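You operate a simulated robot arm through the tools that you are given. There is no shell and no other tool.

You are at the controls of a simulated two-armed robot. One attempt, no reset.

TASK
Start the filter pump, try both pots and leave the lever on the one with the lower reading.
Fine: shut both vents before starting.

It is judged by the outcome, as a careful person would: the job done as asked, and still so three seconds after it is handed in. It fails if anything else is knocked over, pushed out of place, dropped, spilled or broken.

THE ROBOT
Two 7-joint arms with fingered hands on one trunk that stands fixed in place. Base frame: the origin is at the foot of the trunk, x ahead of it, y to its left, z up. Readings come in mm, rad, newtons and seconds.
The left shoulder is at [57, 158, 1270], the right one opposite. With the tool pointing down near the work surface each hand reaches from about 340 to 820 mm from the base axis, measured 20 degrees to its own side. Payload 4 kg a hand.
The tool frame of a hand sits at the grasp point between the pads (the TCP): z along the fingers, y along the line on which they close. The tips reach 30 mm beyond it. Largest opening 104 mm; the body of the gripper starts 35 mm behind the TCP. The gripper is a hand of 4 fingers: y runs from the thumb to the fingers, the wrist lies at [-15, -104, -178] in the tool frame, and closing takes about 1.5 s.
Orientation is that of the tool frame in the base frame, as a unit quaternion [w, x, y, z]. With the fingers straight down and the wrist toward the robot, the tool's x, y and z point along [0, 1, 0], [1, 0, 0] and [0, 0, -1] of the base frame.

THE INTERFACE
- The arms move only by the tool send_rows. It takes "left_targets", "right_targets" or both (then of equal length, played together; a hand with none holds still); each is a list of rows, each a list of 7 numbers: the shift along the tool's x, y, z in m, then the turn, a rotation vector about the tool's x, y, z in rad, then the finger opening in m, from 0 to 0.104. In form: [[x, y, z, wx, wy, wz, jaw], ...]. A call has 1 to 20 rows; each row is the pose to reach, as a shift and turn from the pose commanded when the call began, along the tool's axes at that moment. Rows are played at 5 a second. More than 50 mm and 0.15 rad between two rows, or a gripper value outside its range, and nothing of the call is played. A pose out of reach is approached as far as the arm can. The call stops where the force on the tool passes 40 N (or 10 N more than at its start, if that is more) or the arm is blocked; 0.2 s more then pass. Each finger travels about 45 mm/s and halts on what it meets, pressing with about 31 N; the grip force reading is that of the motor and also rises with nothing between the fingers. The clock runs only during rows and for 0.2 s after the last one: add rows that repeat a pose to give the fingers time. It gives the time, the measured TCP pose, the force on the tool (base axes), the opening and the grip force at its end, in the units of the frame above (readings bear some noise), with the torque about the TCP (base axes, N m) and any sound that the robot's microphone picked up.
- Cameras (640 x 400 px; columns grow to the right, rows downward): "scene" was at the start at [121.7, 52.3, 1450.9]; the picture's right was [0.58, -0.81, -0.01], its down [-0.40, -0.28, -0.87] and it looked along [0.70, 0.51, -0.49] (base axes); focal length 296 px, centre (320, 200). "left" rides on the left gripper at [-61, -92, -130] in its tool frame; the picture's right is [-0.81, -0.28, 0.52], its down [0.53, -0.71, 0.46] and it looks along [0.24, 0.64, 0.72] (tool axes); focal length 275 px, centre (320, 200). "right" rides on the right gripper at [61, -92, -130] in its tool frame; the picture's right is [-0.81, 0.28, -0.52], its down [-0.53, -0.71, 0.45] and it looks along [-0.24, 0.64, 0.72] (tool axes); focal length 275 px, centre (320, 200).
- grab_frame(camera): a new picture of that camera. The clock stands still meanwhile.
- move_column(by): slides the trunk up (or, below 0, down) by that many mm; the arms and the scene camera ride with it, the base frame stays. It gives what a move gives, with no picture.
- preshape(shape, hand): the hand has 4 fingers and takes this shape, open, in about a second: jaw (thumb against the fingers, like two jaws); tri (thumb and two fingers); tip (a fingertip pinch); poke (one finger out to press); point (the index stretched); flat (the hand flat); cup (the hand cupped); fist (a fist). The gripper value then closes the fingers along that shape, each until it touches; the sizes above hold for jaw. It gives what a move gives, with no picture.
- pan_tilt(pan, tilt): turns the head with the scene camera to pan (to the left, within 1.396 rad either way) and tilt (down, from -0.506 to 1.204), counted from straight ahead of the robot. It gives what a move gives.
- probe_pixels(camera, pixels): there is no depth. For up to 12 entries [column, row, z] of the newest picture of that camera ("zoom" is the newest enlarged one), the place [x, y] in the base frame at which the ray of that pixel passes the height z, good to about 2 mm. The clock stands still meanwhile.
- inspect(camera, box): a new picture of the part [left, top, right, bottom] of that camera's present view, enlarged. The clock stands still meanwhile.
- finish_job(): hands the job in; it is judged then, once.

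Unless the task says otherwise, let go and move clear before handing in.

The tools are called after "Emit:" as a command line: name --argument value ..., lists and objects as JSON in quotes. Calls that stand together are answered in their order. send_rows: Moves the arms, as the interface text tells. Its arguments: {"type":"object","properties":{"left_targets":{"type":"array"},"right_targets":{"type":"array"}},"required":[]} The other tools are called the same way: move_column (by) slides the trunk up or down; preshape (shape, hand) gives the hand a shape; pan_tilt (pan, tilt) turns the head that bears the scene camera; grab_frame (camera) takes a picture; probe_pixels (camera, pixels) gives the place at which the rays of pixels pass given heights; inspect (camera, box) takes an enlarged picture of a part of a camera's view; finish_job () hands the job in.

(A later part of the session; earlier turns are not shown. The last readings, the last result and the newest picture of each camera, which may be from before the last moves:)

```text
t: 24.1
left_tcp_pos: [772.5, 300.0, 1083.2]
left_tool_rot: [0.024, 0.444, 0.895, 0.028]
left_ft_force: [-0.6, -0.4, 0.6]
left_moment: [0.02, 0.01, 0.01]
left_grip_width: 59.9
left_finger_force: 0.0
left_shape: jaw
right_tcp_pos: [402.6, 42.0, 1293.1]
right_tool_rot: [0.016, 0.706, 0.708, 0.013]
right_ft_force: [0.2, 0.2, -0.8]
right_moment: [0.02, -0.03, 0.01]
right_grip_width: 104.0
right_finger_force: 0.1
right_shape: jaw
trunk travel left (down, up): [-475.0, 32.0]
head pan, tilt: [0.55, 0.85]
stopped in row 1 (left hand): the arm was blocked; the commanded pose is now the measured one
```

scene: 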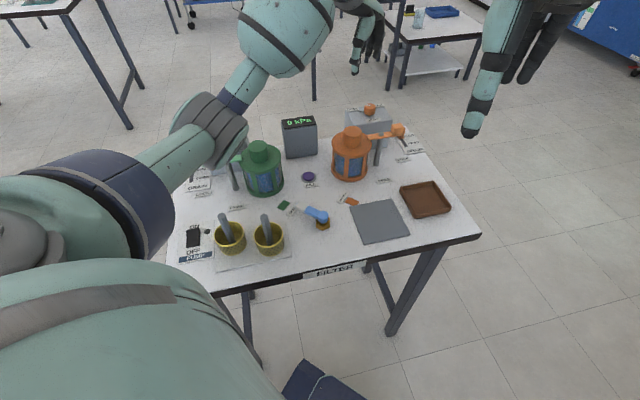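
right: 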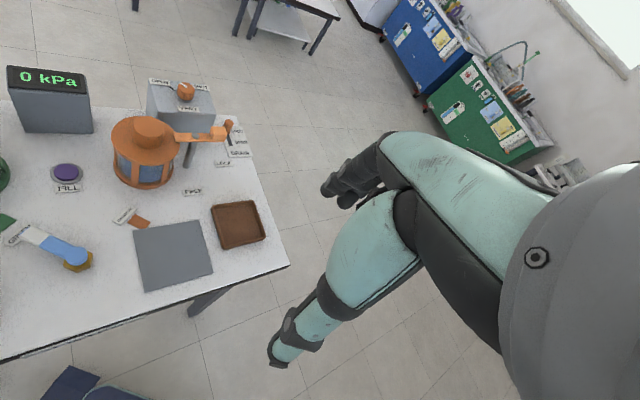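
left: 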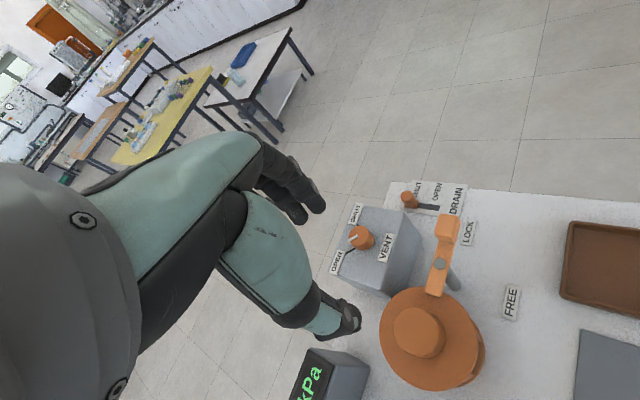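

The right hand's reading shifted too (the trunk appears to be leaning), and the arm reports blocked with no tool force. I'll look before doing anything else.

Emit:
grab_frame --camera "scene"

Emit:
grab_frame --camera "left"

Emit:
grab_frame --camera "right"

```text
taken
```

scene: 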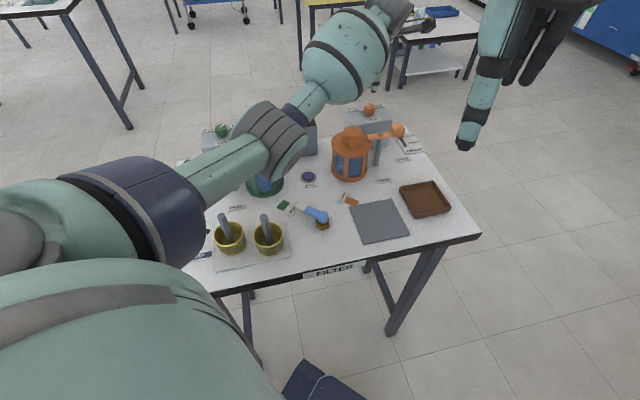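

```text
taken
```

left: 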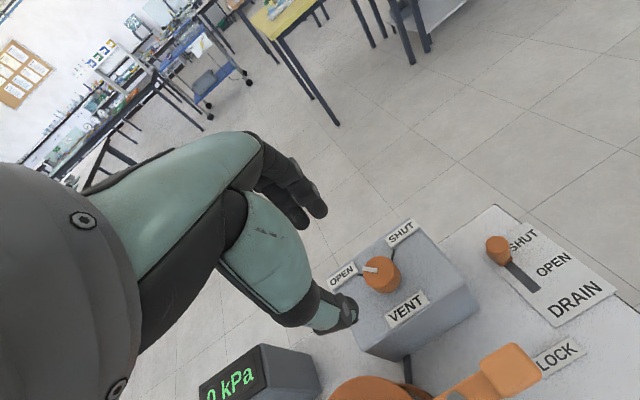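

```text
taken
```

right: 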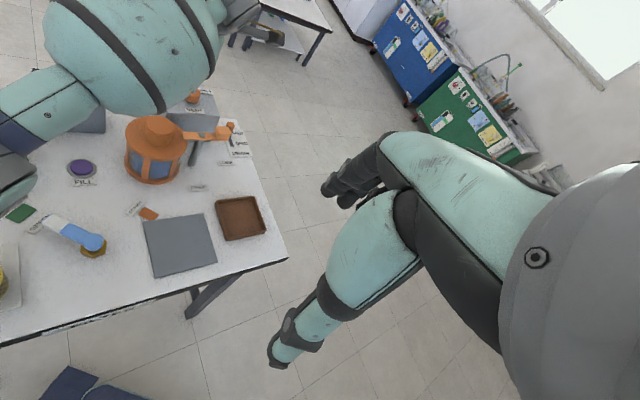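

Nothing appears to be touched; the arm is high above everything. I'll send hold rows to see whether the lean persists.

Emit:
send_rows --left_targets '[[0, 0, 0, 0, 0, 0, 0.06], [0, 0, 0, 0, 0, 0, 0.06]]'

```text
t: 24.7
left_tcp_pos: [773.0, 299.7, 1083.0]
left_tool_rot: [0.025, 0.444, 0.895, 0.028]
left_ft_force: [0.5, 0.4, 0.5]
left_moment: [-0.02, -0.02, 0.0]
left_grip_width: 60.2
left_finger_force: 0.0
left_shape: jaw
right_tcp_pos: [404.2, 41.7, 1292.7]
right_tool_rot: [0.014, 0.707, 0.707, 0.013]
right_ft_force: [0.6, 0.2, 0.0]
right_moment: [0.0, 0.0, -0.01]
right_grip_width: 104.0
right_finger_force: 0.0
right_shape: jaw
trunk travel left (down, up): [-475.0, 32.0]
head pan, tilt: [0.55, 0.85]
```

The pose is stable now. I'll continue the tilt only, in place, and see how the readings behave.

Emit:
send_rows --left_targets '[[0, 0, 0, -0.06, 0, 0, 0.06], [0, 0, 0, -0.12, 0, 0, 0.06], [0, 0, 0, -0.12, 0, 0, 0.06]]'

```text
t: 25.5
left_tcp_pos: [772.3, 299.5, 1082.7]
left_tool_rot: [0.051, 0.443, 0.891, 0.082]
left_ft_force: [-0.3, -0.7, 0.4]
left_moment: [-0.03, 0.02, 0.0]
left_grip_width: 60.1
left_finger_force: 0.0
left_shape: jaw
right_tcp_pos: [404.5, 42.0, 1291.5]
right_tool_rot: [0.015, 0.707, 0.707, 0.013]
right_ft_force: [-0.9, -0.5, 0.3]
right_moment: [0.02, 0.03, -0.03]
right_grip_width: 103.8
right_finger_force: 0.0
right_shape: jaw
trunk travel left (down, up): [-475.0, 32.0]
head pan, tilt: [0.55, 0.85]
```

The tilt worked with no further lean. Now I'll shift to directly above the orange knob.

Emit:
send_rows --left_targets '[[-0.003, 0.003, 0.006, 0, 0, 0, 0.06], [-0.006, 0.006, 0.012, 0, 0, 0, 0.06], [-0.009, 0.009, 0.018, 0, 0, 0, 0.06], [-0.0114, 0.0112, 0.0248, 0, 0, 0, 0.06], [-0.0114, 0.0112, 0.0248, 0, 0, 0, 0.06]]'

Emit:
inspect --camera "left" --box '[270, 170, 470, 370]'

```text
t: 26.7
left_tcp_pos: [793.3, 300.2, 1060.2]
left_tool_rot: [0.05, 0.443, 0.891, 0.081]
left_ft_force: [1.3, -0.4, 0.1]
left_moment: [-0.01, -0.01, 0.02]
left_grip_width: 60.2
left_finger_force: 0.1
left_shape: jaw
right_tcp_pos: [404.7, 41.0, 1292.3]
right_tool_rot: [0.014, 0.706, 0.707, 0.014]
right_ft_force: [0.7, -0.1, 0.0]
right_moment: [0.01, -0.03, 0.02]
right_grip_width: 103.8
right_finger_force: 0.0
right_shape: jaw
trunk travel left (down, up): [-475.0, 32.0]
head pan, tilt: [0.55, 0.85]
```

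```text
2.00 times, centred on (370, 270) of left
```

zoom: 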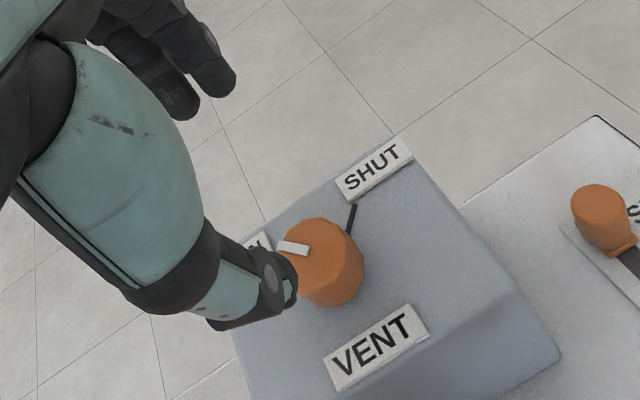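

The pose (793.3,300.2,1060) is attained. I'll verify the knob centre from this view.

Emit:
probe_pixels --camera "zoom" --pixels '[[318, 250, 978], [305, 249, 978], [280, 243, 978], [350, 215, 952], [372, 172, 955], [378, 345, 955]]'

```text
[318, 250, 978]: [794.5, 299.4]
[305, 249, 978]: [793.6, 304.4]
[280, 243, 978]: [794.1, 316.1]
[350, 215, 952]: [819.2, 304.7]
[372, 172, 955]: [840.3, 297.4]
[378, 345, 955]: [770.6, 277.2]
```

Knob centre confirmed ≈(793,299.5). I'll lower the trunk 50 mm to keep the arm well within reach, then finish the descent with the arm.

Emit:
move_column --by -50

```text
t: 27.6
left_tcp_pos: [791.4, 298.7, 1011.0]
left_tool_rot: [0.052, 0.443, 0.891, 0.082]
left_ft_force: [0.0, 0.3, -0.2]
left_moment: [0.02, 0.04, 0.01]
left_grip_width: 59.9
left_finger_force: 0.2
left_shape: jaw
right_tcp_pos: [404.3, 40.9, 1241.7]
right_tool_rot: [0.015, 0.708, 0.706, 0.015]
right_ft_force: [0.4, 0.2, -0.8]
right_moment: [-0.02, -0.02, 0.03]
right_grip_width: 103.9
right_finger_force: 0.1
right_shape: jaw
trunk travel left (down, up): [-425.0, 82.0]
head pan, tilt: [0.55, 0.85]
```

I descend the last 18 mm and close on the orange knob.

Emit:
send_rows --left_targets '[[0, -0.001, 0.009, 0, 0, 0, 0.06], [0, -0.002, 0.0177, 0, 0, 0, 0.06], [0, -0.002, 0.0177, 0, 0, 0, 0.06], [0, -0.002, 0.0177, 0, 0, 0, 0.04], [0, -0.002, 0.0177, 0, 0, 0, 0.02], [0, -0.002, 0.0177, 0, 0, 0, 0.0], [0, -0.002, 0.0177, 0, 0, 0, 0.0], [0, -0.002, 0.0177, 0, 0, 0, 0.0], [0, -0.002, 0.0177, 0, 0, 0, 0.0]]'

Emit:
inspect --camera "left" --box '[220, 150, 420, 350]'

```text
t: 29.6
left_tcp_pos: [792.1, 299.2, 993.8]
left_tool_rot: [0.05, 0.443, 0.892, 0.081]
left_ft_force: [-4.9, -3.9, -3.6]
left_moment: [-0.19, 0.23, 0.0]
left_grip_width: 21.8
left_finger_force: 31.3
left_shape: jaw
right_tcp_pos: [403.5, 40.8, 1241.3]
right_tool_rot: [0.016, 0.707, 0.707, 0.013]
right_ft_force: [0.3, -1.1, 0.6]
right_moment: [0.0, 0.01, 0.01]
right_grip_width: 104.1
right_finger_force: 0.0
right_shape: jaw
trunk travel left (down, up): [-425.0, 82.0]
head pan, tilt: [0.55, 0.85]
```

```text
2.00 times, centred on (320, 250) of left
```

zoom: 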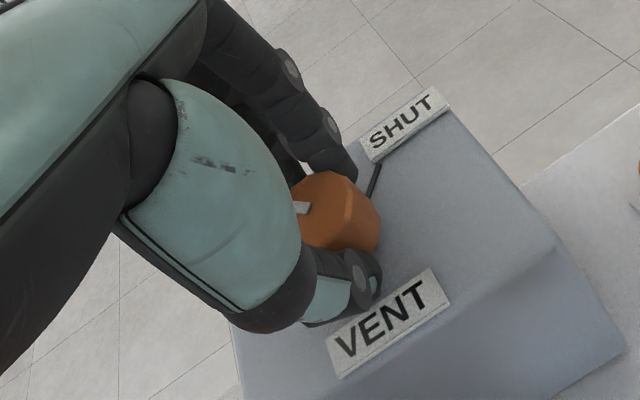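

Gripped (31 N). Now I rotate clockwise about the vertical by 0.9 rad.

Emit:
send_rows --left_targets '[[0, 0, 0, 0.002, -0.019, 0.098, 0], [0, 0, 0, 0.004, -0.038, 0.196, 0], [0, 0, 0, 0.005, -0.057, 0.294, 0], [0, 0, 0, 0.007, -0.077, 0.392, 0], [0, 0, 0, 0.009, -0.096, 0.49, 0], [0, 0, 0, 0.011, -0.115, 0.588, 0], [0, 0, 0, 0.013, -0.134, 0.686, 0], [0, 0, 0, 0.014, -0.153, 0.784, 0], [0, 0, 0, 0.016, -0.172, 0.882, 0], [0, 0, 0, 0.016, -0.172, 0.882, 0]]'

Emit:
inspect --camera "left" --box '[220, 150, 420, 350]'

```text
t: 31.8
left_tcp_pos: [794.3, 301.2, 992.7]
left_tool_rot: [0.081, 0.786, 0.611, 0.052]
left_ft_force: [-11.7, -5.2, -4.7]
left_moment: [-0.05, 0.38, -0.01]
left_grip_width: 21.7
left_finger_force: 31.5
left_shape: jaw
right_tcp_pos: [402.5, 41.0, 1242.7]
right_tool_rot: [0.015, 0.707, 0.707, 0.015]
right_ft_force: [0.0, 0.6, -0.2]
right_moment: [-0.05, 0.0, 0.01]
right_grip_width: 103.9
right_finger_force: 0.0
right_shape: jaw
trunk travel left (down, up): [-425.0, 82.0]
head pan, tilt: [0.55, 0.85]
```

```text
2.00 times, centred on (320, 250) of left
```

zoom: 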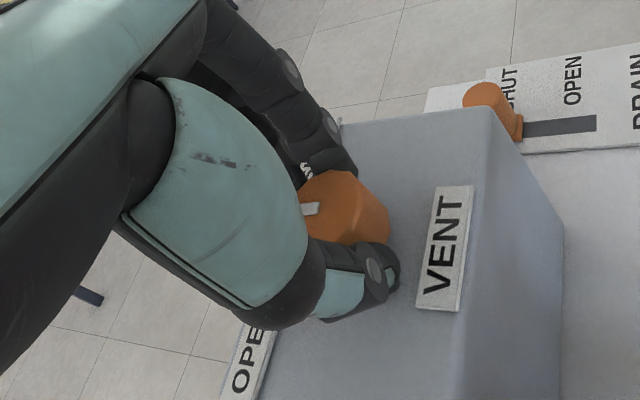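

The knob follows; yaw is now near the comfortable limit. I'll open, lift 45 mm, rotate back for a second grip.

Emit:
send_rows --left_targets '[[0, 0, 0, 0, 0, 0, 0.02], [0, 0, 0, 0, 0, 0, 0.04], [0, 0, 0, 0, 0, 0, 0.06], [0, 0, 0, 0, 0, 0, 0.06], [0, 0, 0, 0, 0, 0, 0.06], [0, 0.0029, -0.0147, 0, 0, 0, 0.06], [0, 0.0057, -0.0294, 0, 0, 0, 0.06], [0, 0.0086, -0.044, 0, 0, 0, 0.06]]'

Emit:
send_rows --left_targets '[[0, 0, 0, -0.002, 0.019, -0.098, 0.06], [0, 0, 0, -0.004, 0.038, -0.196, 0.06], [0, 0, 0, -0.005, 0.057, -0.294, 0.06], [0, 0, 0, -0.007, 0.077, -0.392, 0.06], [0, 0, 0, -0.009, 0.096, -0.49, 0.06], [0, 0, 0, -0.011, 0.115, -0.588, 0.06], [0, 0, 0, -0.013, 0.134, -0.686, 0.06], [0, 0, 0, -0.014, 0.153, -0.784, 0.06], [0, 0, 0, -0.016, 0.172, -0.882, 0.06], [0, 0, 0, -0.016, 0.172, -0.882, 0.06]]'

Emit:
inspect --camera "left" --box '[250, 170, 450, 370]'

```text
t: 33.6
left_tcp_pos: [793.1, 302.3, 1039.2]
left_tool_rot: [0.082, 0.786, 0.611, 0.052]
left_ft_force: [-0.1, -1.1, 0.8]
left_moment: [0.03, -0.02, 0.02]
left_grip_width: 59.8
left_finger_force: 0.1
left_shape: jaw
right_tcp_pos: [404.2, 41.0, 1242.1]
right_tool_rot: [0.015, 0.707, 0.707, 0.014]
right_ft_force: [0.6, 0.5, 0.0]
right_moment: [0.0, 0.01, 0.01]
right_grip_width: 103.9
right_finger_force: 0.1
right_shape: jaw
trunk travel left (down, up): [-425.0, 82.0]
head pan, tilt: [0.55, 0.85]
```

```text
t: 35.8
left_tcp_pos: [794.5, 301.8, 1037.2]
left_tool_rot: [0.051, 0.442, 0.892, 0.082]
left_ft_force: [0.8, 0.1, 0.6]
left_moment: [-0.01, -0.03, 0.01]
left_grip_width: 59.5
left_finger_force: 0.1
left_shape: jaw
right_tcp_pos: [404.2, 42.4, 1242.0]
right_tool_rot: [0.015, 0.707, 0.707, 0.014]
right_ft_force: [-0.1, -0.5, 0.4]
right_moment: [0.01, -0.01, 0.02]
right_grip_width: 104.0
right_finger_force: 0.0
right_shape: jaw
trunk travel left (down, up): [-425.0, 82.0]
head pan, tilt: [0.55, 0.85]
```

```text
2.00 times, centred on (350, 270) of left
```

zoom: 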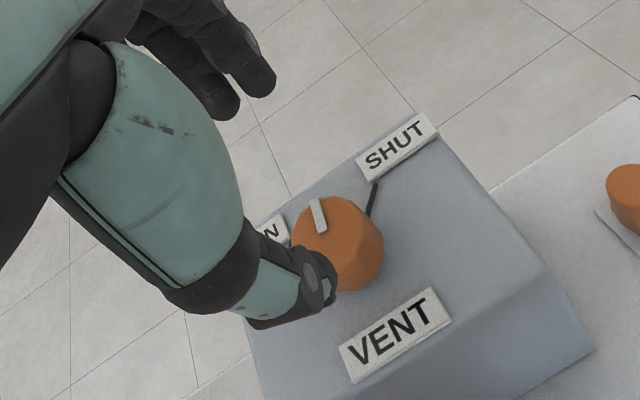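

Emit:
probe_pixels --camera "zoom" --pixels '[[323, 230, 978], [315, 200, 978], [372, 188, 952], [370, 215, 952], [337, 240, 978], [398, 147, 955]]'

```text
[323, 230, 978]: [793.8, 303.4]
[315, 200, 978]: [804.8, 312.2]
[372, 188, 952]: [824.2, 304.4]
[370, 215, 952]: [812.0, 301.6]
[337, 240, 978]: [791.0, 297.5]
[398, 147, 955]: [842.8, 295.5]
```

The pointer is now at ≈39°, so ~39° remain. I'll descend, grip again and turn another 0.69 rad.

Emit:
send_rows --left_targets '[[0, -0.004, 0.014, 0, 0, 0, 0.06], [0, -0.008, 0.028, 0, 0, 0, 0.06], [0, -0.0115, 0.0425, 0, 0, 0, 0.06], [0, -0.0115, 0.0425, 0, 0, 0, 0.04], [0, -0.0115, 0.0425, 0, 0, 0, 0.02], [0, -0.0115, 0.0425, 0, 0, 0, 0.0], [0, -0.0115, 0.0425, 0, 0, 0, 0.0], [0, -0.0115, 0.0425, 0, 0, 0, 0.0], [0, -0.0115, 0.0425, 0, 0, 0, 0.0]]'

Emit:
send_rows --left_targets '[[0, 0, 0, 0.002, -0.019, 0.098, 0], [0, 0, 0, 0.004, -0.038, 0.196, 0], [0, 0, 0, 0.005, -0.057, 0.294, 0], [0, 0, 0, 0.007, -0.077, 0.392, 0], [0, 0, 0, 0.009, -0.096, 0.49, 0], [0, 0, 0, 0.011, -0.115, 0.588, 0], [0, 0, 0, 0.013, -0.132, 0.676, 0], [0, 0, 0, 0.013, -0.132, 0.676, 0]]'

Emit:
send_rows --left_targets '[[0, 0, 0, 0, 0, 0, 0.02], [0, 0, 0, 0, 0, 0, 0.04], [0, 0, 0, 0, 0, 0, 0.06], [0, 0, 0, 0, 0, 0, 0.06], [0, 0, 0, 0, 0, 0, 0.06], [0, 0.0029, -0.0147, 0, 0, 0, 0.06], [0, 0.0057, -0.0294, 0, 0, 0, 0.06], [0, 0.0086, -0.044, 0, 0, 0, 0.06], [0, 0.0115, -0.06, 0, 0, 0, 0.06]]'

Emit:
inspect --camera "left" --box '[250, 170, 450, 370]'

```text
t: 37.8
left_tcp_pos: [793.1, 298.3, 993.4]
left_tool_rot: [0.051, 0.443, 0.891, 0.081]
left_ft_force: [-3.8, -5.1, -2.2]
left_moment: [-0.18, 0.12, 0.0]
left_grip_width: 21.6
left_finger_force: 31.3
left_shape: jaw
right_tcp_pos: [403.5, 41.6, 1242.0]
right_tool_rot: [0.015, 0.707, 0.707, 0.014]
right_ft_force: [0.8, -0.1, 0.1]
right_moment: [0.02, 0.01, 0.0]
right_grip_width: 103.8
right_finger_force: 0.0
right_shape: jaw
trunk travel left (down, up): [-425.0, 82.0]
head pan, tilt: [0.55, 0.85]
```

```text
t: 39.6
left_tcp_pos: [789.8, 298.7, 993.2]
left_tool_rot: [0.075, 0.717, 0.69, 0.059]
left_ft_force: [-6.6, -5.4, -4.1]
left_moment: [-0.08, 0.22, -0.03]
left_grip_width: 21.4
left_finger_force: 31.4
left_shape: jaw
right_tcp_pos: [402.7, 41.4, 1241.5]
right_tool_rot: [0.015, 0.707, 0.707, 0.013]
right_ft_force: [0.0, -0.5, -0.1]
right_moment: [0.02, -0.02, -0.02]
right_grip_width: 103.7
right_finger_force: 0.0
right_shape: jaw
trunk travel left (down, up): [-425.0, 82.0]
head pan, tilt: [0.55, 0.85]
```

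```text
t: 41.6
left_tcp_pos: [791.1, 302.0, 1055.4]
left_tool_rot: [0.075, 0.718, 0.69, 0.06]
left_ft_force: [-0.4, 0.1, -1.1]
left_moment: [0.01, -0.01, 0.0]
left_grip_width: 59.5
left_finger_force: 0.1
left_shape: jaw
right_tcp_pos: [403.2, 41.9, 1241.4]
right_tool_rot: [0.014, 0.707, 0.707, 0.013]
right_ft_force: [-0.3, -0.2, 0.5]
right_moment: [-0.01, -0.02, -0.03]
right_grip_width: 103.9
right_finger_force: 0.0
right_shape: jaw
trunk travel left (down, up): [-425.0, 82.0]
head pan, tilt: [0.55, 0.85]
```

```text
2.00 times, centred on (350, 270) of left
```

zoom: 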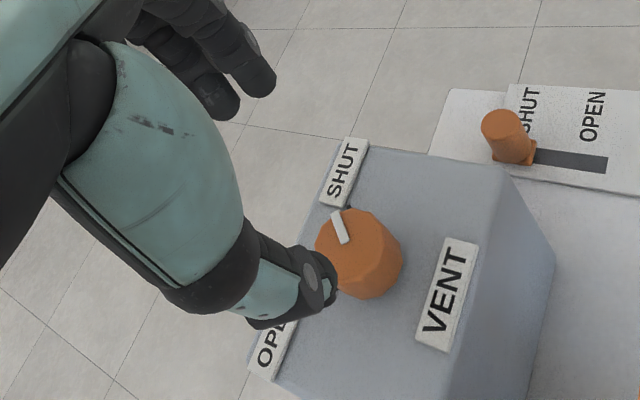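

Emit:
inspect --camera "left" --box '[380, 230, 480, 330]'

Emit:
inspect --camera "left" --box '[370, 230, 460, 320]'

Emit:
inspect --camera "left" --box '[390, 240, 460, 310]'

```text
4.00 times, centred on (430, 280) of left
```

zoom: 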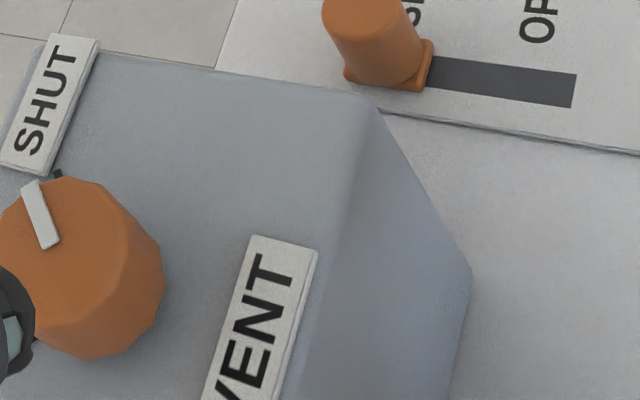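

```text
4.44 times, centred on (415, 275) of left
```

zoom: 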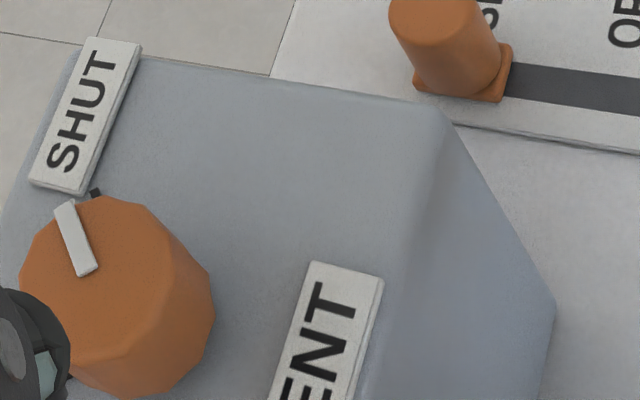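

```text
5.71 times, centred on (425, 275) of left
```

zoom: 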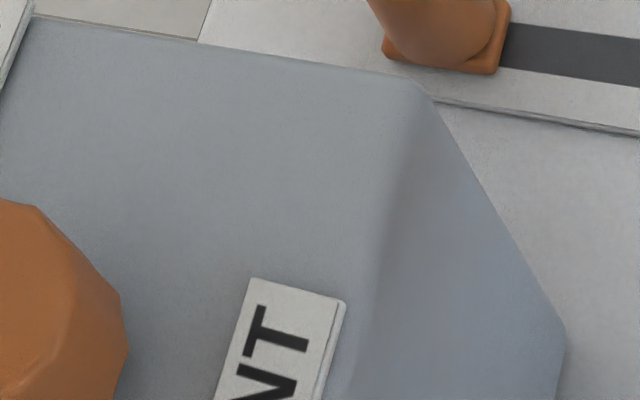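

Emit:
inspect --camera "left" --box '[310, 240, 430, 315]'

Emit:
inspect --camera "scene" --box '[330, 60, 430, 160]'

Emit:
inspect --camera "left" --box '[310, 240, 430, 315]'

```text
5.33 times, centred on (370, 278) of left
```

zoom: 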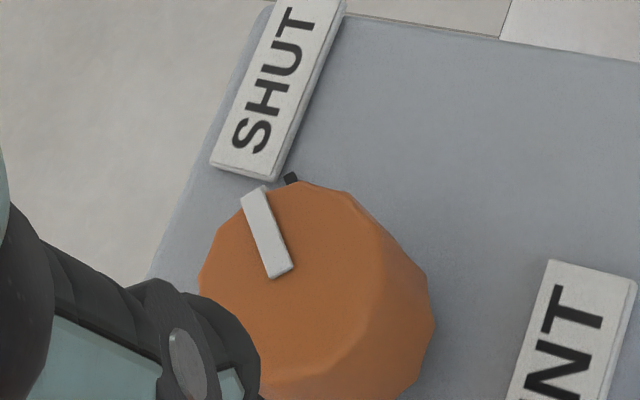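

```text
4.00 times, centred on (380, 110) of scene
```

zoom: 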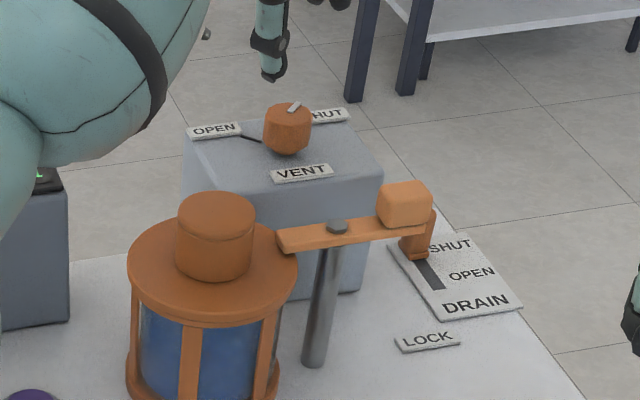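

```text
5.33 times, centred on (370, 278) of left
```

zoom: 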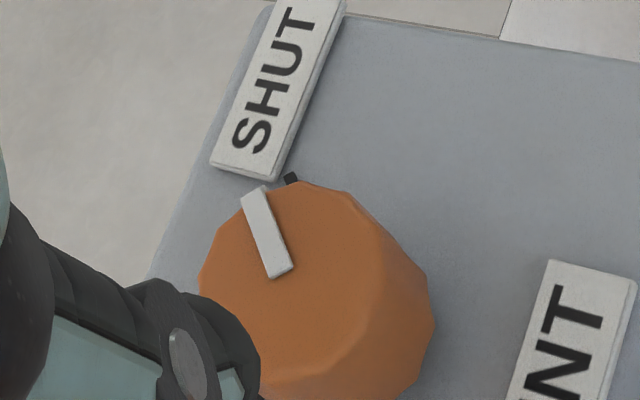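

Emit:
probe_pixels --camera "zoom" --pixels '[[280, 273, 978], [252, 192, 978], [297, 300, 978], [292, 178, 952], [275, 115, 955], [570, 330, 955], [350, 192, 978], [203, 265, 978]]'

```text
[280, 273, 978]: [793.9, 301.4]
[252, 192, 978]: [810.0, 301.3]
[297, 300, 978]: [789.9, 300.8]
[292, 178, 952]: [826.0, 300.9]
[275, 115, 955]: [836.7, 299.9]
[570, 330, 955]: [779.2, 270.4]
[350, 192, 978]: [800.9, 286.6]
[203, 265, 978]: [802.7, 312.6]
```

The orange pointer is on the SHUT line (≈0°), so both vents are shut with the gauge still at 0. Now I retreat: lift, pull back, and level the left hand, then turn the head toward the pump switch.

Emit:
send_rows --left_targets '[[0, 0.006, -0.029, 0, 0, 0, 0.06], [0, 0.0115, -0.0588, 0, 0, 0, 0.06], [-0.001, -0.021, -0.065, 0.05, 0, 0, 0.06], [-0.002, -0.054, -0.072, 0.1, 0, 0, 0.06], [-0.004, -0.087, -0.078, 0.15, 0, 0, 0.06], [-0.004, -0.12, -0.085, 0.19, 0, 0, 0.06], [-0.004, -0.16, -0.093, 0.19, 0, 0, 0.06], [-0.004, -0.2, -0.1, 0.19, 0, 0, 0.06], [0.02, -0.24, -0.108, 0.19, 0, 0, 0.06], [0.05, -0.27, -0.115, 0.19, 0, 0, 0.06], [0.08, -0.3, -0.12, 0.19, 0, 0, 0.06], [0.08, -0.3, -0.12, 0.19, 0, 0, 0.06]]'

Emit:
pan_tilt --pan 1.1 --tilt 0.9

Emit:
grab_frame --camera "scene"

Emit:
grab_frame --camera "left"

```text
t: 44.2
left_tcp_pos: [477.1, 395.1, 1112.3]
left_tool_rot: [0.008, 0.721, 0.693, -0.006]
left_ft_force: [0.0, -0.4, 0.1]
left_moment: [-0.01, 0.01, -0.01]
left_grip_width: 59.6
left_finger_force: 0.0
left_shape: jaw
right_tcp_pos: [405.4, 41.9, 1241.3]
right_tool_rot: [0.015, 0.707, 0.707, 0.013]
right_ft_force: [-0.2, 0.5, -0.5]
right_moment: [0.01, 0.03, 0.01]
right_grip_width: 104.0
right_finger_force: 0.0
right_shape: jaw
trunk travel left (down, up): [-425.0, 82.0]
head pan, tilt: [0.55, 0.85]
```

```text
t: 45.1
left_tcp_pos: [477.2, 394.3, 1111.8]
left_tool_rot: [0.007, 0.721, 0.692, -0.007]
left_ft_force: [-0.7, 0.7, 1.1]
left_moment: [0.0, -0.02, -0.02]
left_grip_width: 59.5
left_finger_force: 0.1
left_shape: jaw
right_tcp_pos: [403.6, 41.9, 1242.5]
right_tool_rot: [0.015, 0.707, 0.707, 0.013]
right_ft_force: [-0.3, 0.1, 0.7]
right_moment: [0.03, 0.02, -0.01]
right_grip_width: 103.9
right_finger_force: 0.0
right_shape: jaw
trunk travel left (down, up): [-425.0, 82.0]
head pan, tilt: [1.1, 0.901]
```

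```text
taken
```

scene: 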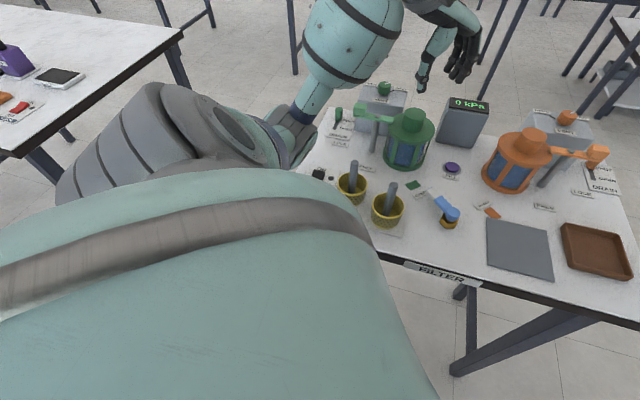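

```text
taken
```

left: 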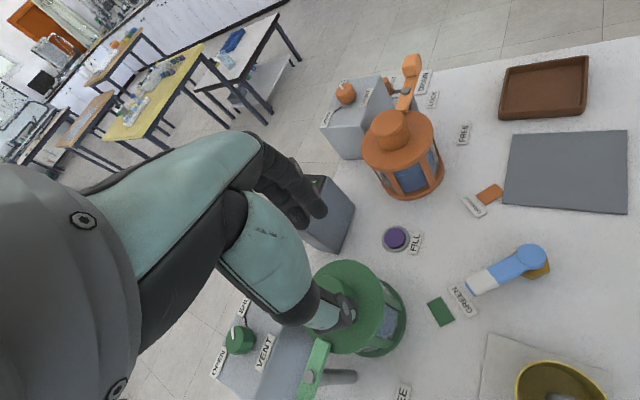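

The shoulder blocks the pump from this head angle. I'll pan back to see the pump area.

Emit:
pan_tilt --pan 0.6 --tilt 0.75

Emit:
grab_frame --camera "scene"

```text
t: 46.1
left_tcp_pos: [476.7, 394.6, 1113.5]
left_tool_rot: [0.007, 0.721, 0.692, -0.007]
left_ft_force: [-0.2, -0.1, 0.4]
left_moment: [0.03, 0.0, 0.0]
left_grip_width: 59.6
left_finger_force: 0.1
left_shape: jaw
right_tcp_pos: [404.1, 40.7, 1241.3]
right_tool_rot: [0.015, 0.707, 0.707, 0.014]
right_ft_force: [-0.3, -0.1, -0.2]
right_moment: [-0.05, 0.0, -0.03]
right_grip_width: 104.0
right_finger_force: 0.0
right_shape: jaw
trunk travel left (down, up): [-425.0, 82.0]
head pan, tilt: [0.6, 0.75]
```

```text
taken
```

scene: 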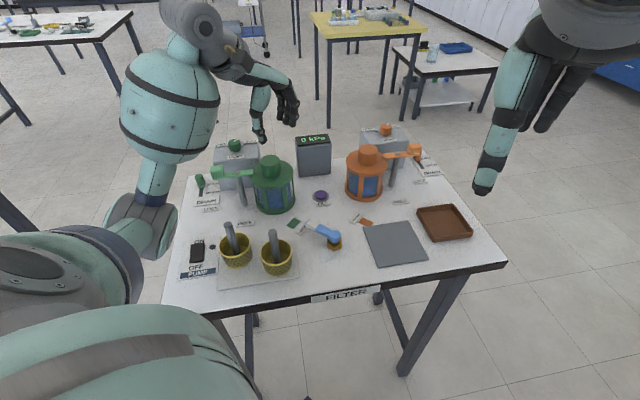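

Emit:
inspect --camera "scene" --box '[160, 205, 320, 305]'

Emit:
probe_pixels --camera "zoom" --pixels '[[148, 185, 855], [165, 150, 850], [145, 240, 850], [155, 265, 850], [212, 167, 850], [278, 75, 950], [278, 75, 980], [455, 105, 950], [455, 105, 980], [304, 250, 850], [470, 250, 850]]'

```text
4.00 times, centred on (240, 255) of scene
```

zoom: 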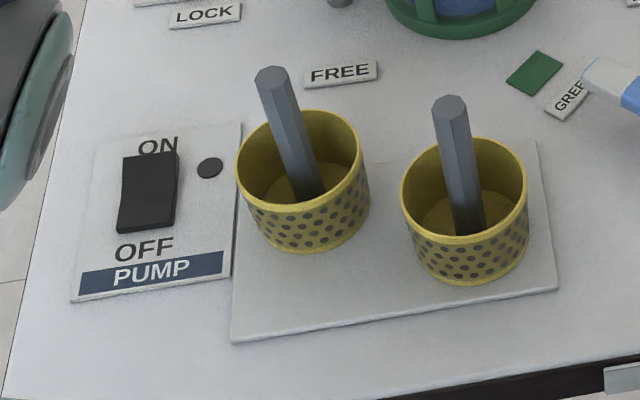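

```text
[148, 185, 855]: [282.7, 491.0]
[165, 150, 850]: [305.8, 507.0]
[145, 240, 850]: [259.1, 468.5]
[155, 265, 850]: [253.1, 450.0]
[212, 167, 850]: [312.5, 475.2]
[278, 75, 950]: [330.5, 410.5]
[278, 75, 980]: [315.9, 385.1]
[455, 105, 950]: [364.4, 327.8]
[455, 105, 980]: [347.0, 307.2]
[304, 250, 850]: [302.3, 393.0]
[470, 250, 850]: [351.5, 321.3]
```

I'll pin down table height by comparing the same features (orange square, green square) between scene and left pictures.

Emit:
grab_frame --camera "left"

Emit:
probe_pixels --camera "left" --pixels '[[440, 312, 840], [440, 312, 860], [489, 194, 840], [489, 194, 860], [505, 200, 840], [505, 200, 860], [626, 213, 850]]'

Emit:
probe_pixels --camera "scene" --pixels '[[294, 223, 840], [294, 223, 860], [366, 222, 840], [366, 222, 860], [365, 228, 840], [365, 228, 860]]'

Emit:
inspect --camera "scene" --box '[280, 180, 440, 280]'

Emit:
inspect --camera "left" --box '[400, 180, 560, 340]'

```text
taken
```

left: 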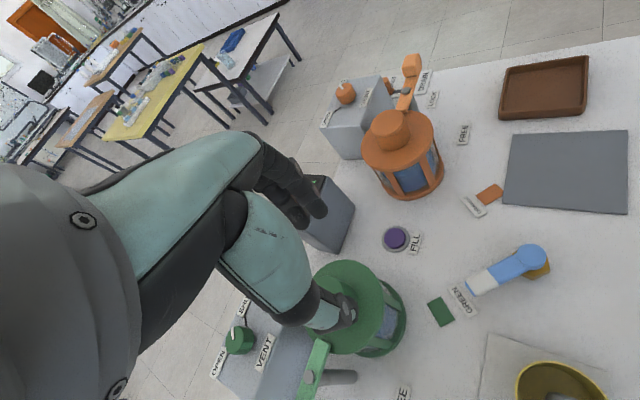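

```text
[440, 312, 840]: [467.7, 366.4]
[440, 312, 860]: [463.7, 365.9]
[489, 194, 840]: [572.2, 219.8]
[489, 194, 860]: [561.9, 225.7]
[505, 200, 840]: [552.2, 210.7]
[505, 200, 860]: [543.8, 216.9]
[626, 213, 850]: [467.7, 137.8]
```

```text
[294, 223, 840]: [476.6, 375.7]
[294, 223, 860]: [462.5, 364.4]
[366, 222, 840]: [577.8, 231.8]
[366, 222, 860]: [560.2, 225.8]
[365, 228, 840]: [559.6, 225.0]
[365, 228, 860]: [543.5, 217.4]
```

```text
4.00 times, centred on (360, 230) of scene
```

zoom: 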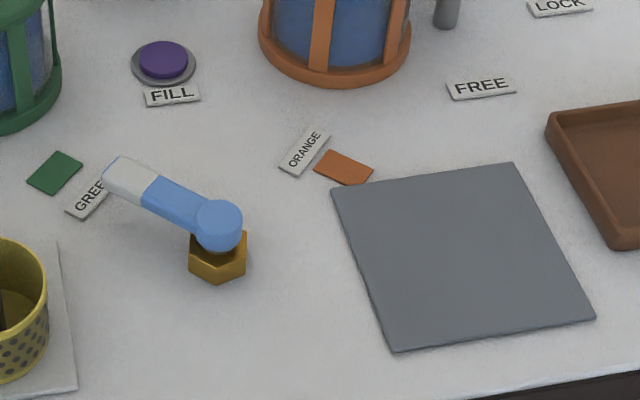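

```text
2.50 times, centred on (480, 260) of left
```

zoom: 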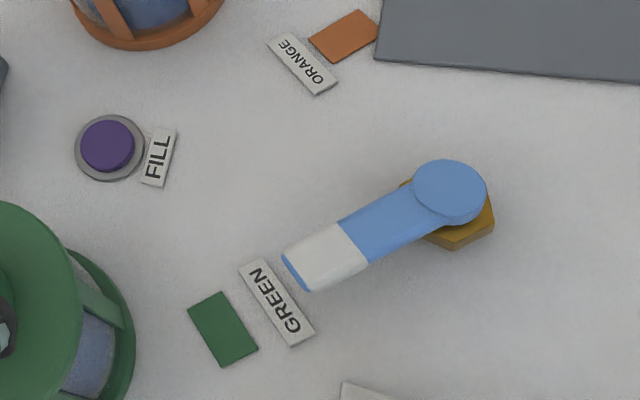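

Both views agree at z≈860, so the table surface is at ≈860. I'll compute lever pivot/tip and rocker coordinates with that.

Emit:
probe_pixels --camera "left" --pixels '[[532, 256, 900], [532, 256, 930], [472, 291, 900], [472, 291, 930], [460, 281, 890]]'

Emit:
probe_pixels --camera "scene" --pixels '[[334.7, 233.5, 900], [334.7, 233.5, 930], [307.5, 225, 900], [307.5, 225, 930]]'

Emit:
inspect --camera "scene" --box '[170, 220, 250, 290]'

Emit:
probe_pixels --camera "zoom" --pixels '[[320, 200, 870], [320, 200, 880]]'

```text
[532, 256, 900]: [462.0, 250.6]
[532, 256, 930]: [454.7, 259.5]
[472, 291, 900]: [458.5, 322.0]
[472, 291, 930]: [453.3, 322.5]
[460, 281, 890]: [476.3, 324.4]
```

```text
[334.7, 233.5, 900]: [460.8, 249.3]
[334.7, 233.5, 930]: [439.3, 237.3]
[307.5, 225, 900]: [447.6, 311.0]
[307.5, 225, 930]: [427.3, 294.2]
```

```text
5.71 times, centred on (210, 255) of scene
```

zoom: 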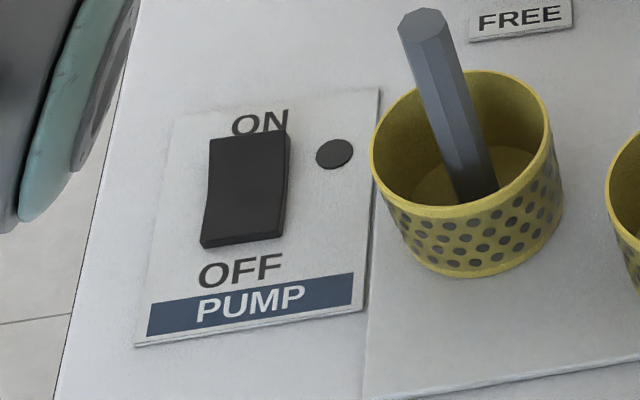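

```text
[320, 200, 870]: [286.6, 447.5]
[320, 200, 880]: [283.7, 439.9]
```

Emit:
probe_pixels --camera "zoom" --pixels '[[210, 138, 872], [287, 133, 872], [280, 234, 868], [202, 240, 868], [248, 150, 872], [242, 228, 868], [335, 153, 862], [262, 123, 862], [240, 270, 862], [468, 200, 865], [425, 15, 960], [425, 15, 990]]'

Emit:
preshape --hand "left" --shape "poke"

Emit:
grab_frame --camera "left"

Emit:
inspect --camera "scene" --box '[180, 0, 340, 140]'

```text
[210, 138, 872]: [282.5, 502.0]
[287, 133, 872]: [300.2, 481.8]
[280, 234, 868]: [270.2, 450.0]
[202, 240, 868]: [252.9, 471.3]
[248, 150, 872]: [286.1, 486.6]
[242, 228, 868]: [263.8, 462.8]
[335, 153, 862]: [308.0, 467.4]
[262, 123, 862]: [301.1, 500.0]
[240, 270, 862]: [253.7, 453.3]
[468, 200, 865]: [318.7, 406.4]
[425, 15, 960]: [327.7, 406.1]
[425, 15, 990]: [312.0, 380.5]
```

```text
t: 47.0
left_tcp_pos: [476.6, 393.8, 1112.2]
left_tool_rot: [0.007, 0.722, 0.692, -0.006]
left_ft_force: [0.6, -0.8, -0.1]
left_moment: [0.01, 0.02, 0.02]
left_grip_width: 0.0
left_finger_force: 0.0
left_shape: poke
right_tcp_pos: [404.5, 41.8, 1241.7]
right_tool_rot: [0.015, 0.707, 0.707, 0.013]
right_ft_force: [0.2, 0.7, -0.2]
right_moment: [-0.04, -0.01, -0.03]
right_grip_width: 104.1
right_finger_force: 0.0
right_shape: jaw
trunk travel left (down, up): [-425.0, 82.0]
head pan, tilt: [0.6, 0.75]
```

```text
taken
```

left: 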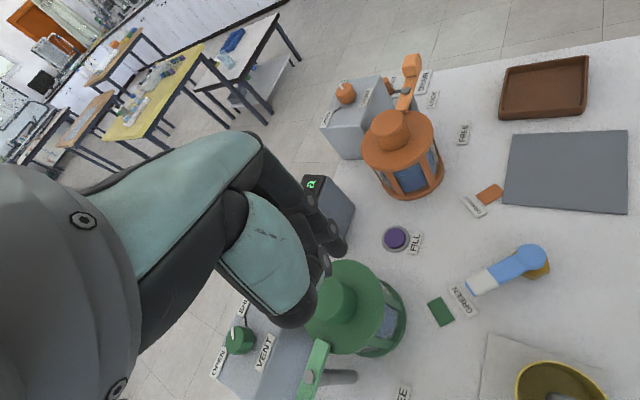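

```text
2.86 times, centred on (260, 70) of scene
```

zoom: 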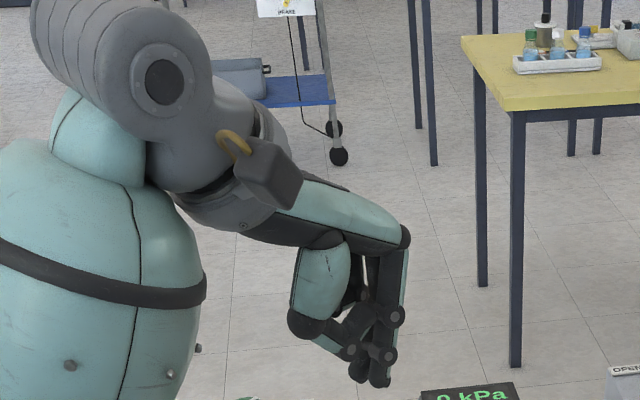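

The rocker centre is ≈(276,476) with ON end ≈(286,487); the rod tops are at ~z960, ≥80 mm away. With the left hand in "poke" shape, I'll move above the rocker at a safe height with yaw turned 30°.

Emit:
send_rows --left_targets '[[0.013, -0.028, 0.0, 0, 0, -0.08, 0], [0.026, -0.057, 0.0, 0, 0, -0.16, 0], [0.04, -0.086, 0.0, 0, 0, -0.24, 0], [0.053, -0.114, 0.01, 0, 0, -0.32, 0], [0.066, -0.143, 0.02, 0, 0, -0.4, 0], [0.08, -0.171, 0.035, 0, 0, -0.48, 0], [0.0928, -0.1997, 0.05, 0, 0, -0.56, 0], [0.0928, -0.1997, 0.05, 0, 0, -0.56, 0]]'

Emit:
grab_frame --camera "left"

Emit:
grab_frame --camera "scene"

Emit:
grab_frame --camera "right"

```text
t: 48.8
left_tcp_pos: [282.4, 493.4, 1060.5]
left_tool_rot: [0.006, 0.502, 0.865, -0.008]
left_ft_force: [0.8, 0.4, 0.4]
left_moment: [-0.03, -0.02, -0.01]
left_grip_width: 0.1
left_finger_force: 0.0
left_shape: poke
right_tcp_pos: [404.6, 42.3, 1241.6]
right_tool_rot: [0.015, 0.707, 0.707, 0.013]
right_ft_force: [0.6, 0.5, 0.4]
right_moment: [0.03, 0.01, 0.01]
right_grip_width: 103.6
right_finger_force: 0.0
right_shape: jaw
trunk travel left (down, up): [-425.0, 82.0]
head pan, tilt: [0.6, 0.75]
```

```text
taken
```

left: 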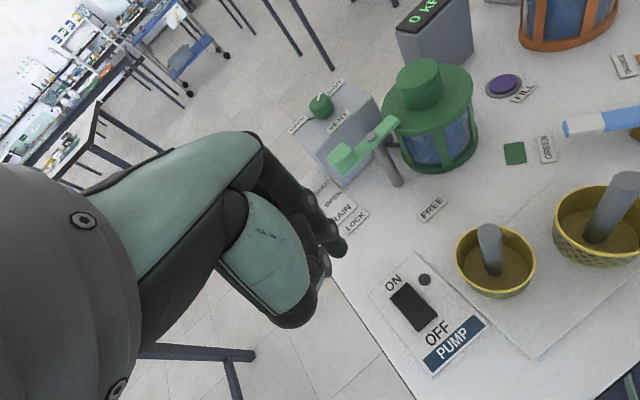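

```text
taken
```

scene: 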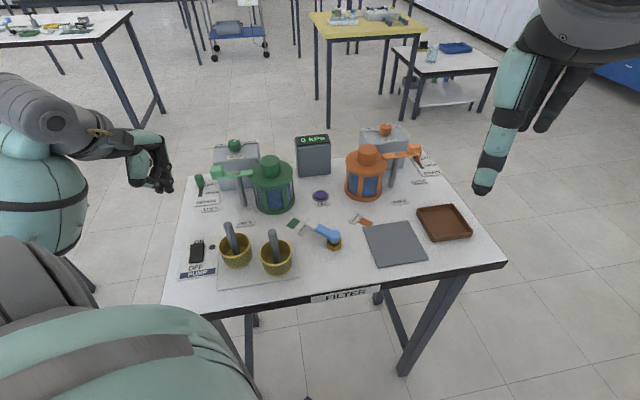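

```text
taken
```

right: 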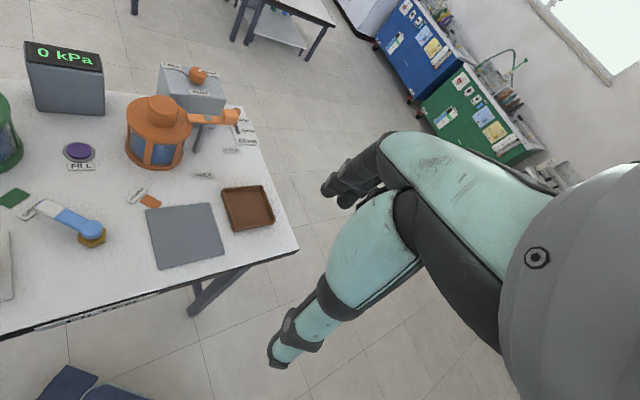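

Excellent view of the pump switch from the left camera. I'll zoom and probe it.

Emit:
inspect --camera "left" --box '[340, 240, 500, 380]'

```text
2.86 times, centred on (420, 310) of left
```

zoom: 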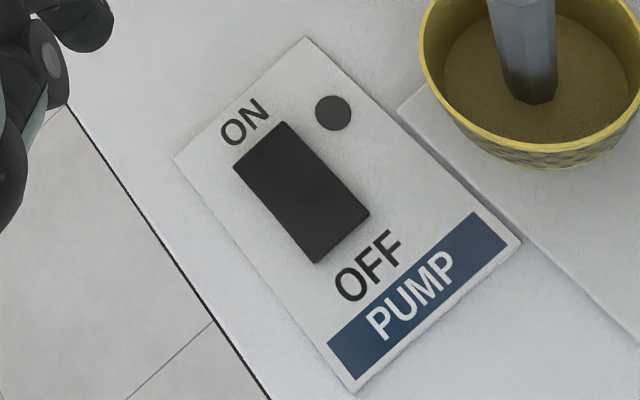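

Emit:
probe_pixels --camera "zoom" --pixels '[[234, 167, 875], [283, 123, 875], [368, 212, 870], [318, 260, 870], [270, 155, 875], [333, 113, 863], [246, 122, 863], [370, 268, 863], [60, 85, 1000], [85, 30, 1030]]'

```text
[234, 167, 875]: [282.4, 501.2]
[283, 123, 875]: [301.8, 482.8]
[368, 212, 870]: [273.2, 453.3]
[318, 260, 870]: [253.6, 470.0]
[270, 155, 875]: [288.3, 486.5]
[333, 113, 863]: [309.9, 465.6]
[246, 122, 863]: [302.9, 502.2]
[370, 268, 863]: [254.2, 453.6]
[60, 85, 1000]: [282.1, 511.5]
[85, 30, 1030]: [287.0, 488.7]
```

Rocker geometry is confirmed (press target ≈(288,487)). Now I check where the poking fingertip is in this view.

Emit:
inspect --camera "left" --box '[260, 180, 380, 300]'

Emit:
probe_pixels --camera "left" --pixels '[[340, 248, 1020], [340, 248, 1030], [340, 248, 1040], [324, 276, 1030]]'

Emit:
inspect --camera "scene" --box '[110, 110, 210, 210]'

Emit:
probe_pixels --camera "scene" --pixels '[[168, 190, 1020], [168, 190, 1030], [168, 190, 1040], [158, 190, 1030]]'

```text
3.33 times, centred on (320, 240) of left
```

zoom: 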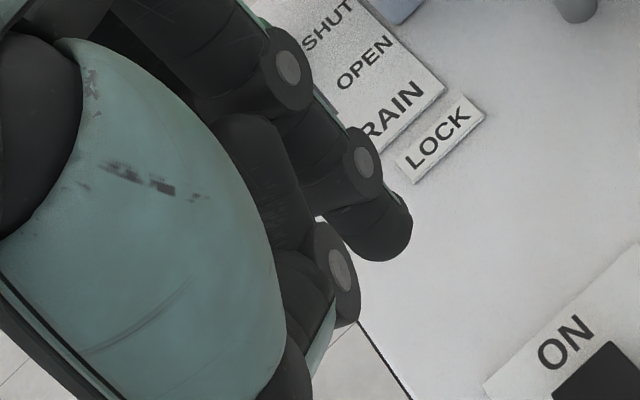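

```text
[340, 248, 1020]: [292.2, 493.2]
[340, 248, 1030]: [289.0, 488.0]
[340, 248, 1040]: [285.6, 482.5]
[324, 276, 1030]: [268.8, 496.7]
```

```text
4.00 times, centred on (160, 160) of scene
```

zoom: 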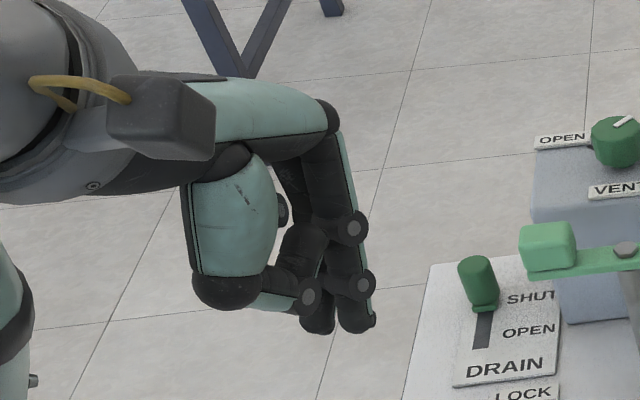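

```text
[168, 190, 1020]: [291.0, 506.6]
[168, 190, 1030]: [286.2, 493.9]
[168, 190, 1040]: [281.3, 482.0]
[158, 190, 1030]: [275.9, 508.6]
```

Fingertip ≈(285,484,1032), i.e. ~9 mm to tool −x of the TCP and ~28 mm below. I'll descend to just above the rocker's ON end.

Emit:
send_rows --left_targets '[[0.0048, 0.0065, 0.03, 0, 0, 0, 0], [0.0048, 0.0065, 0.06, 0, 0, 0, 0], [0.0048, 0.0065, 0.09, 0, 0, 0, 0], [0.0048, 0.0065, 0.115, 0, 0, 0, 0], [0.0048, 0.0065, 0.135, 0, 0, 0, 0], [0.0048, 0.0065, 0.135, 0, 0, 0, 0]]'

Emit:
inspect --camera "left" --box '[260, 180, 420, 300]'

Emit:
inspect --camera "scene" --box '[140, 190, 260, 290]'

```text
t: 50.2
left_tcp_pos: [284.8, 498.5, 925.9]
left_tool_rot: [0.005, 0.502, 0.865, -0.008]
left_ft_force: [0.7, 0.1, 0.2]
left_moment: [0.02, 0.0, 0.02]
left_grip_width: 0.0
left_finger_force: 0.1
left_shape: poke
right_tcp_pos: [403.6, 43.1, 1241.7]
right_tool_rot: [0.015, 0.707, 0.707, 0.014]
right_ft_force: [0.6, 0.5, -0.2]
right_moment: [-0.03, -0.01, -0.03]
right_grip_width: 103.9
right_finger_force: 0.0
right_shape: jaw
trunk travel left (down, up): [-425.0, 82.0]
head pan, tilt: [0.6, 0.75]
```

```text
3.33 times, centred on (340, 240) of left
```

zoom: 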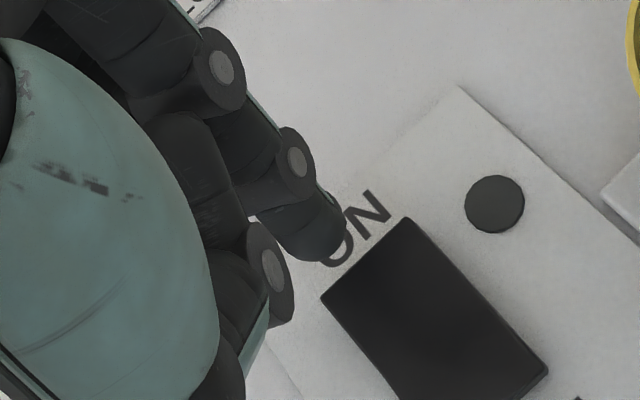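

```text
4.00 times, centred on (200, 240) of scene
```

zoom: 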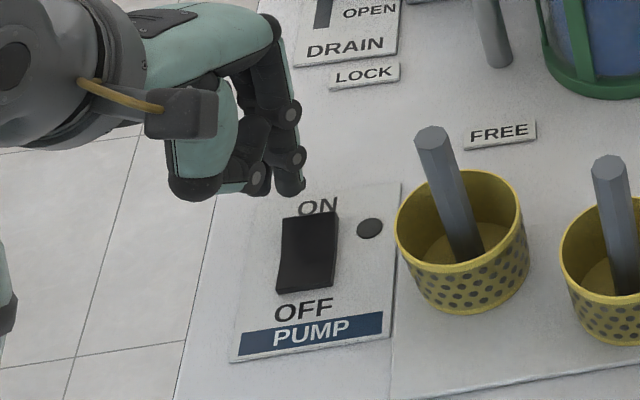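

Emit:
probe_pixels --camera "zoom" --pixels '[[290, 190, 898], [290, 190, 905], [258, 190, 900]]'

Emit:
inspect --camera "left" --box '[260, 180, 420, 300]'

Emit:
probe_pixels --camera "zoom" --pixels '[[325, 245, 895], [325, 245, 898], [325, 245, 905], [278, 312, 900]]'

```text
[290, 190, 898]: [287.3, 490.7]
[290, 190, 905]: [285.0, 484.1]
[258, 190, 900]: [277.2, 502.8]
```

```text
3.33 times, centred on (340, 240) of left
```

zoom: 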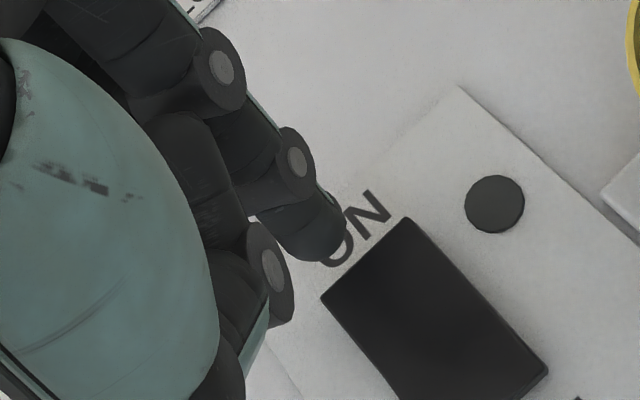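

```text
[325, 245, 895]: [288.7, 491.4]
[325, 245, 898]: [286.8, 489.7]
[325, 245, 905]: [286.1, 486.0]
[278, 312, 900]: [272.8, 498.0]
```

Fingertip ≈(287,490,898), above the ON end. I'll press down in small steps.

Emit:
send_rows --left_targets '[[0, 0, 0.012, 0, 0, 0, 0], [0, 0, 0.018, 0, 0, 0, 0], [0, 0, 0.022, 0, 0, 0, 0], [0, 0, 0.025, 0, 0, 0, 0], [0, 0, 0.028, 0, 0, 0, 0], [0, 0, 0.03, 0, 0, 0, 0]]'

Emit:
inspect --camera "left" --box '[260, 180, 420, 300]'

Emit:
inspect --camera "scene" --box '[140, 190, 260, 290]'

```text
t: 51.6
left_tcp_pos: [285.6, 497.4, 897.8]
left_tool_rot: [0.006, 0.502, 0.865, -0.005]
left_ft_force: [2.6, 2.3, 11.1]
left_moment: [0.09, -0.04, -0.02]
left_grip_width: 0.0
left_finger_force: 0.1
left_shape: poke
right_tcp_pos: [403.3, 42.0, 1242.7]
right_tool_rot: [0.015, 0.707, 0.707, 0.013]
right_ft_force: [-1.0, 0.2, 0.1]
right_moment: [-0.01, -0.01, -0.03]
right_grip_width: 104.0
right_finger_force: 0.1
right_shape: jaw
trunk travel left (down, up): [-425.0, 82.0]
head pan, tilt: [0.6, 0.75]
heard: click
```

```text
3.33 times, centred on (340, 240) of left
```

zoom: 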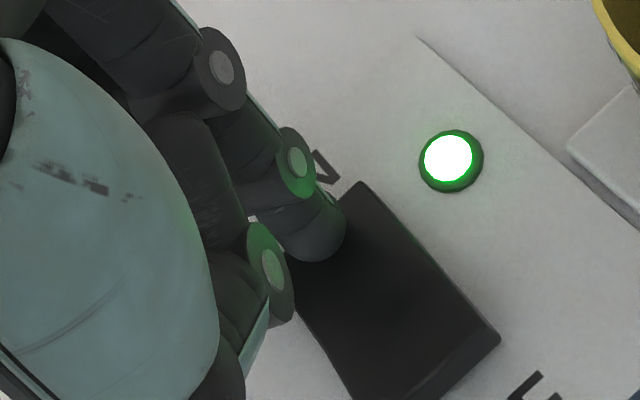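

```text
4.00 times, centred on (200, 240) of scene
```

zoom: 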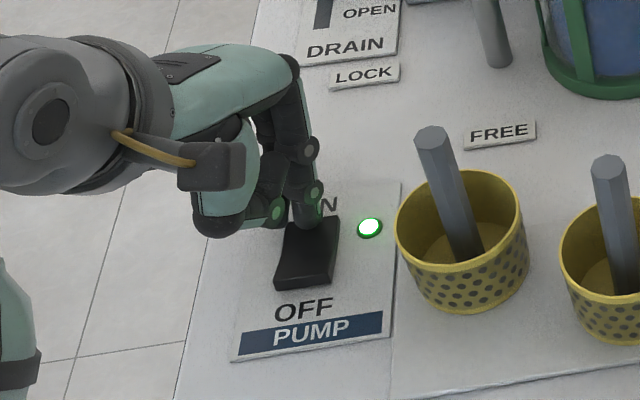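

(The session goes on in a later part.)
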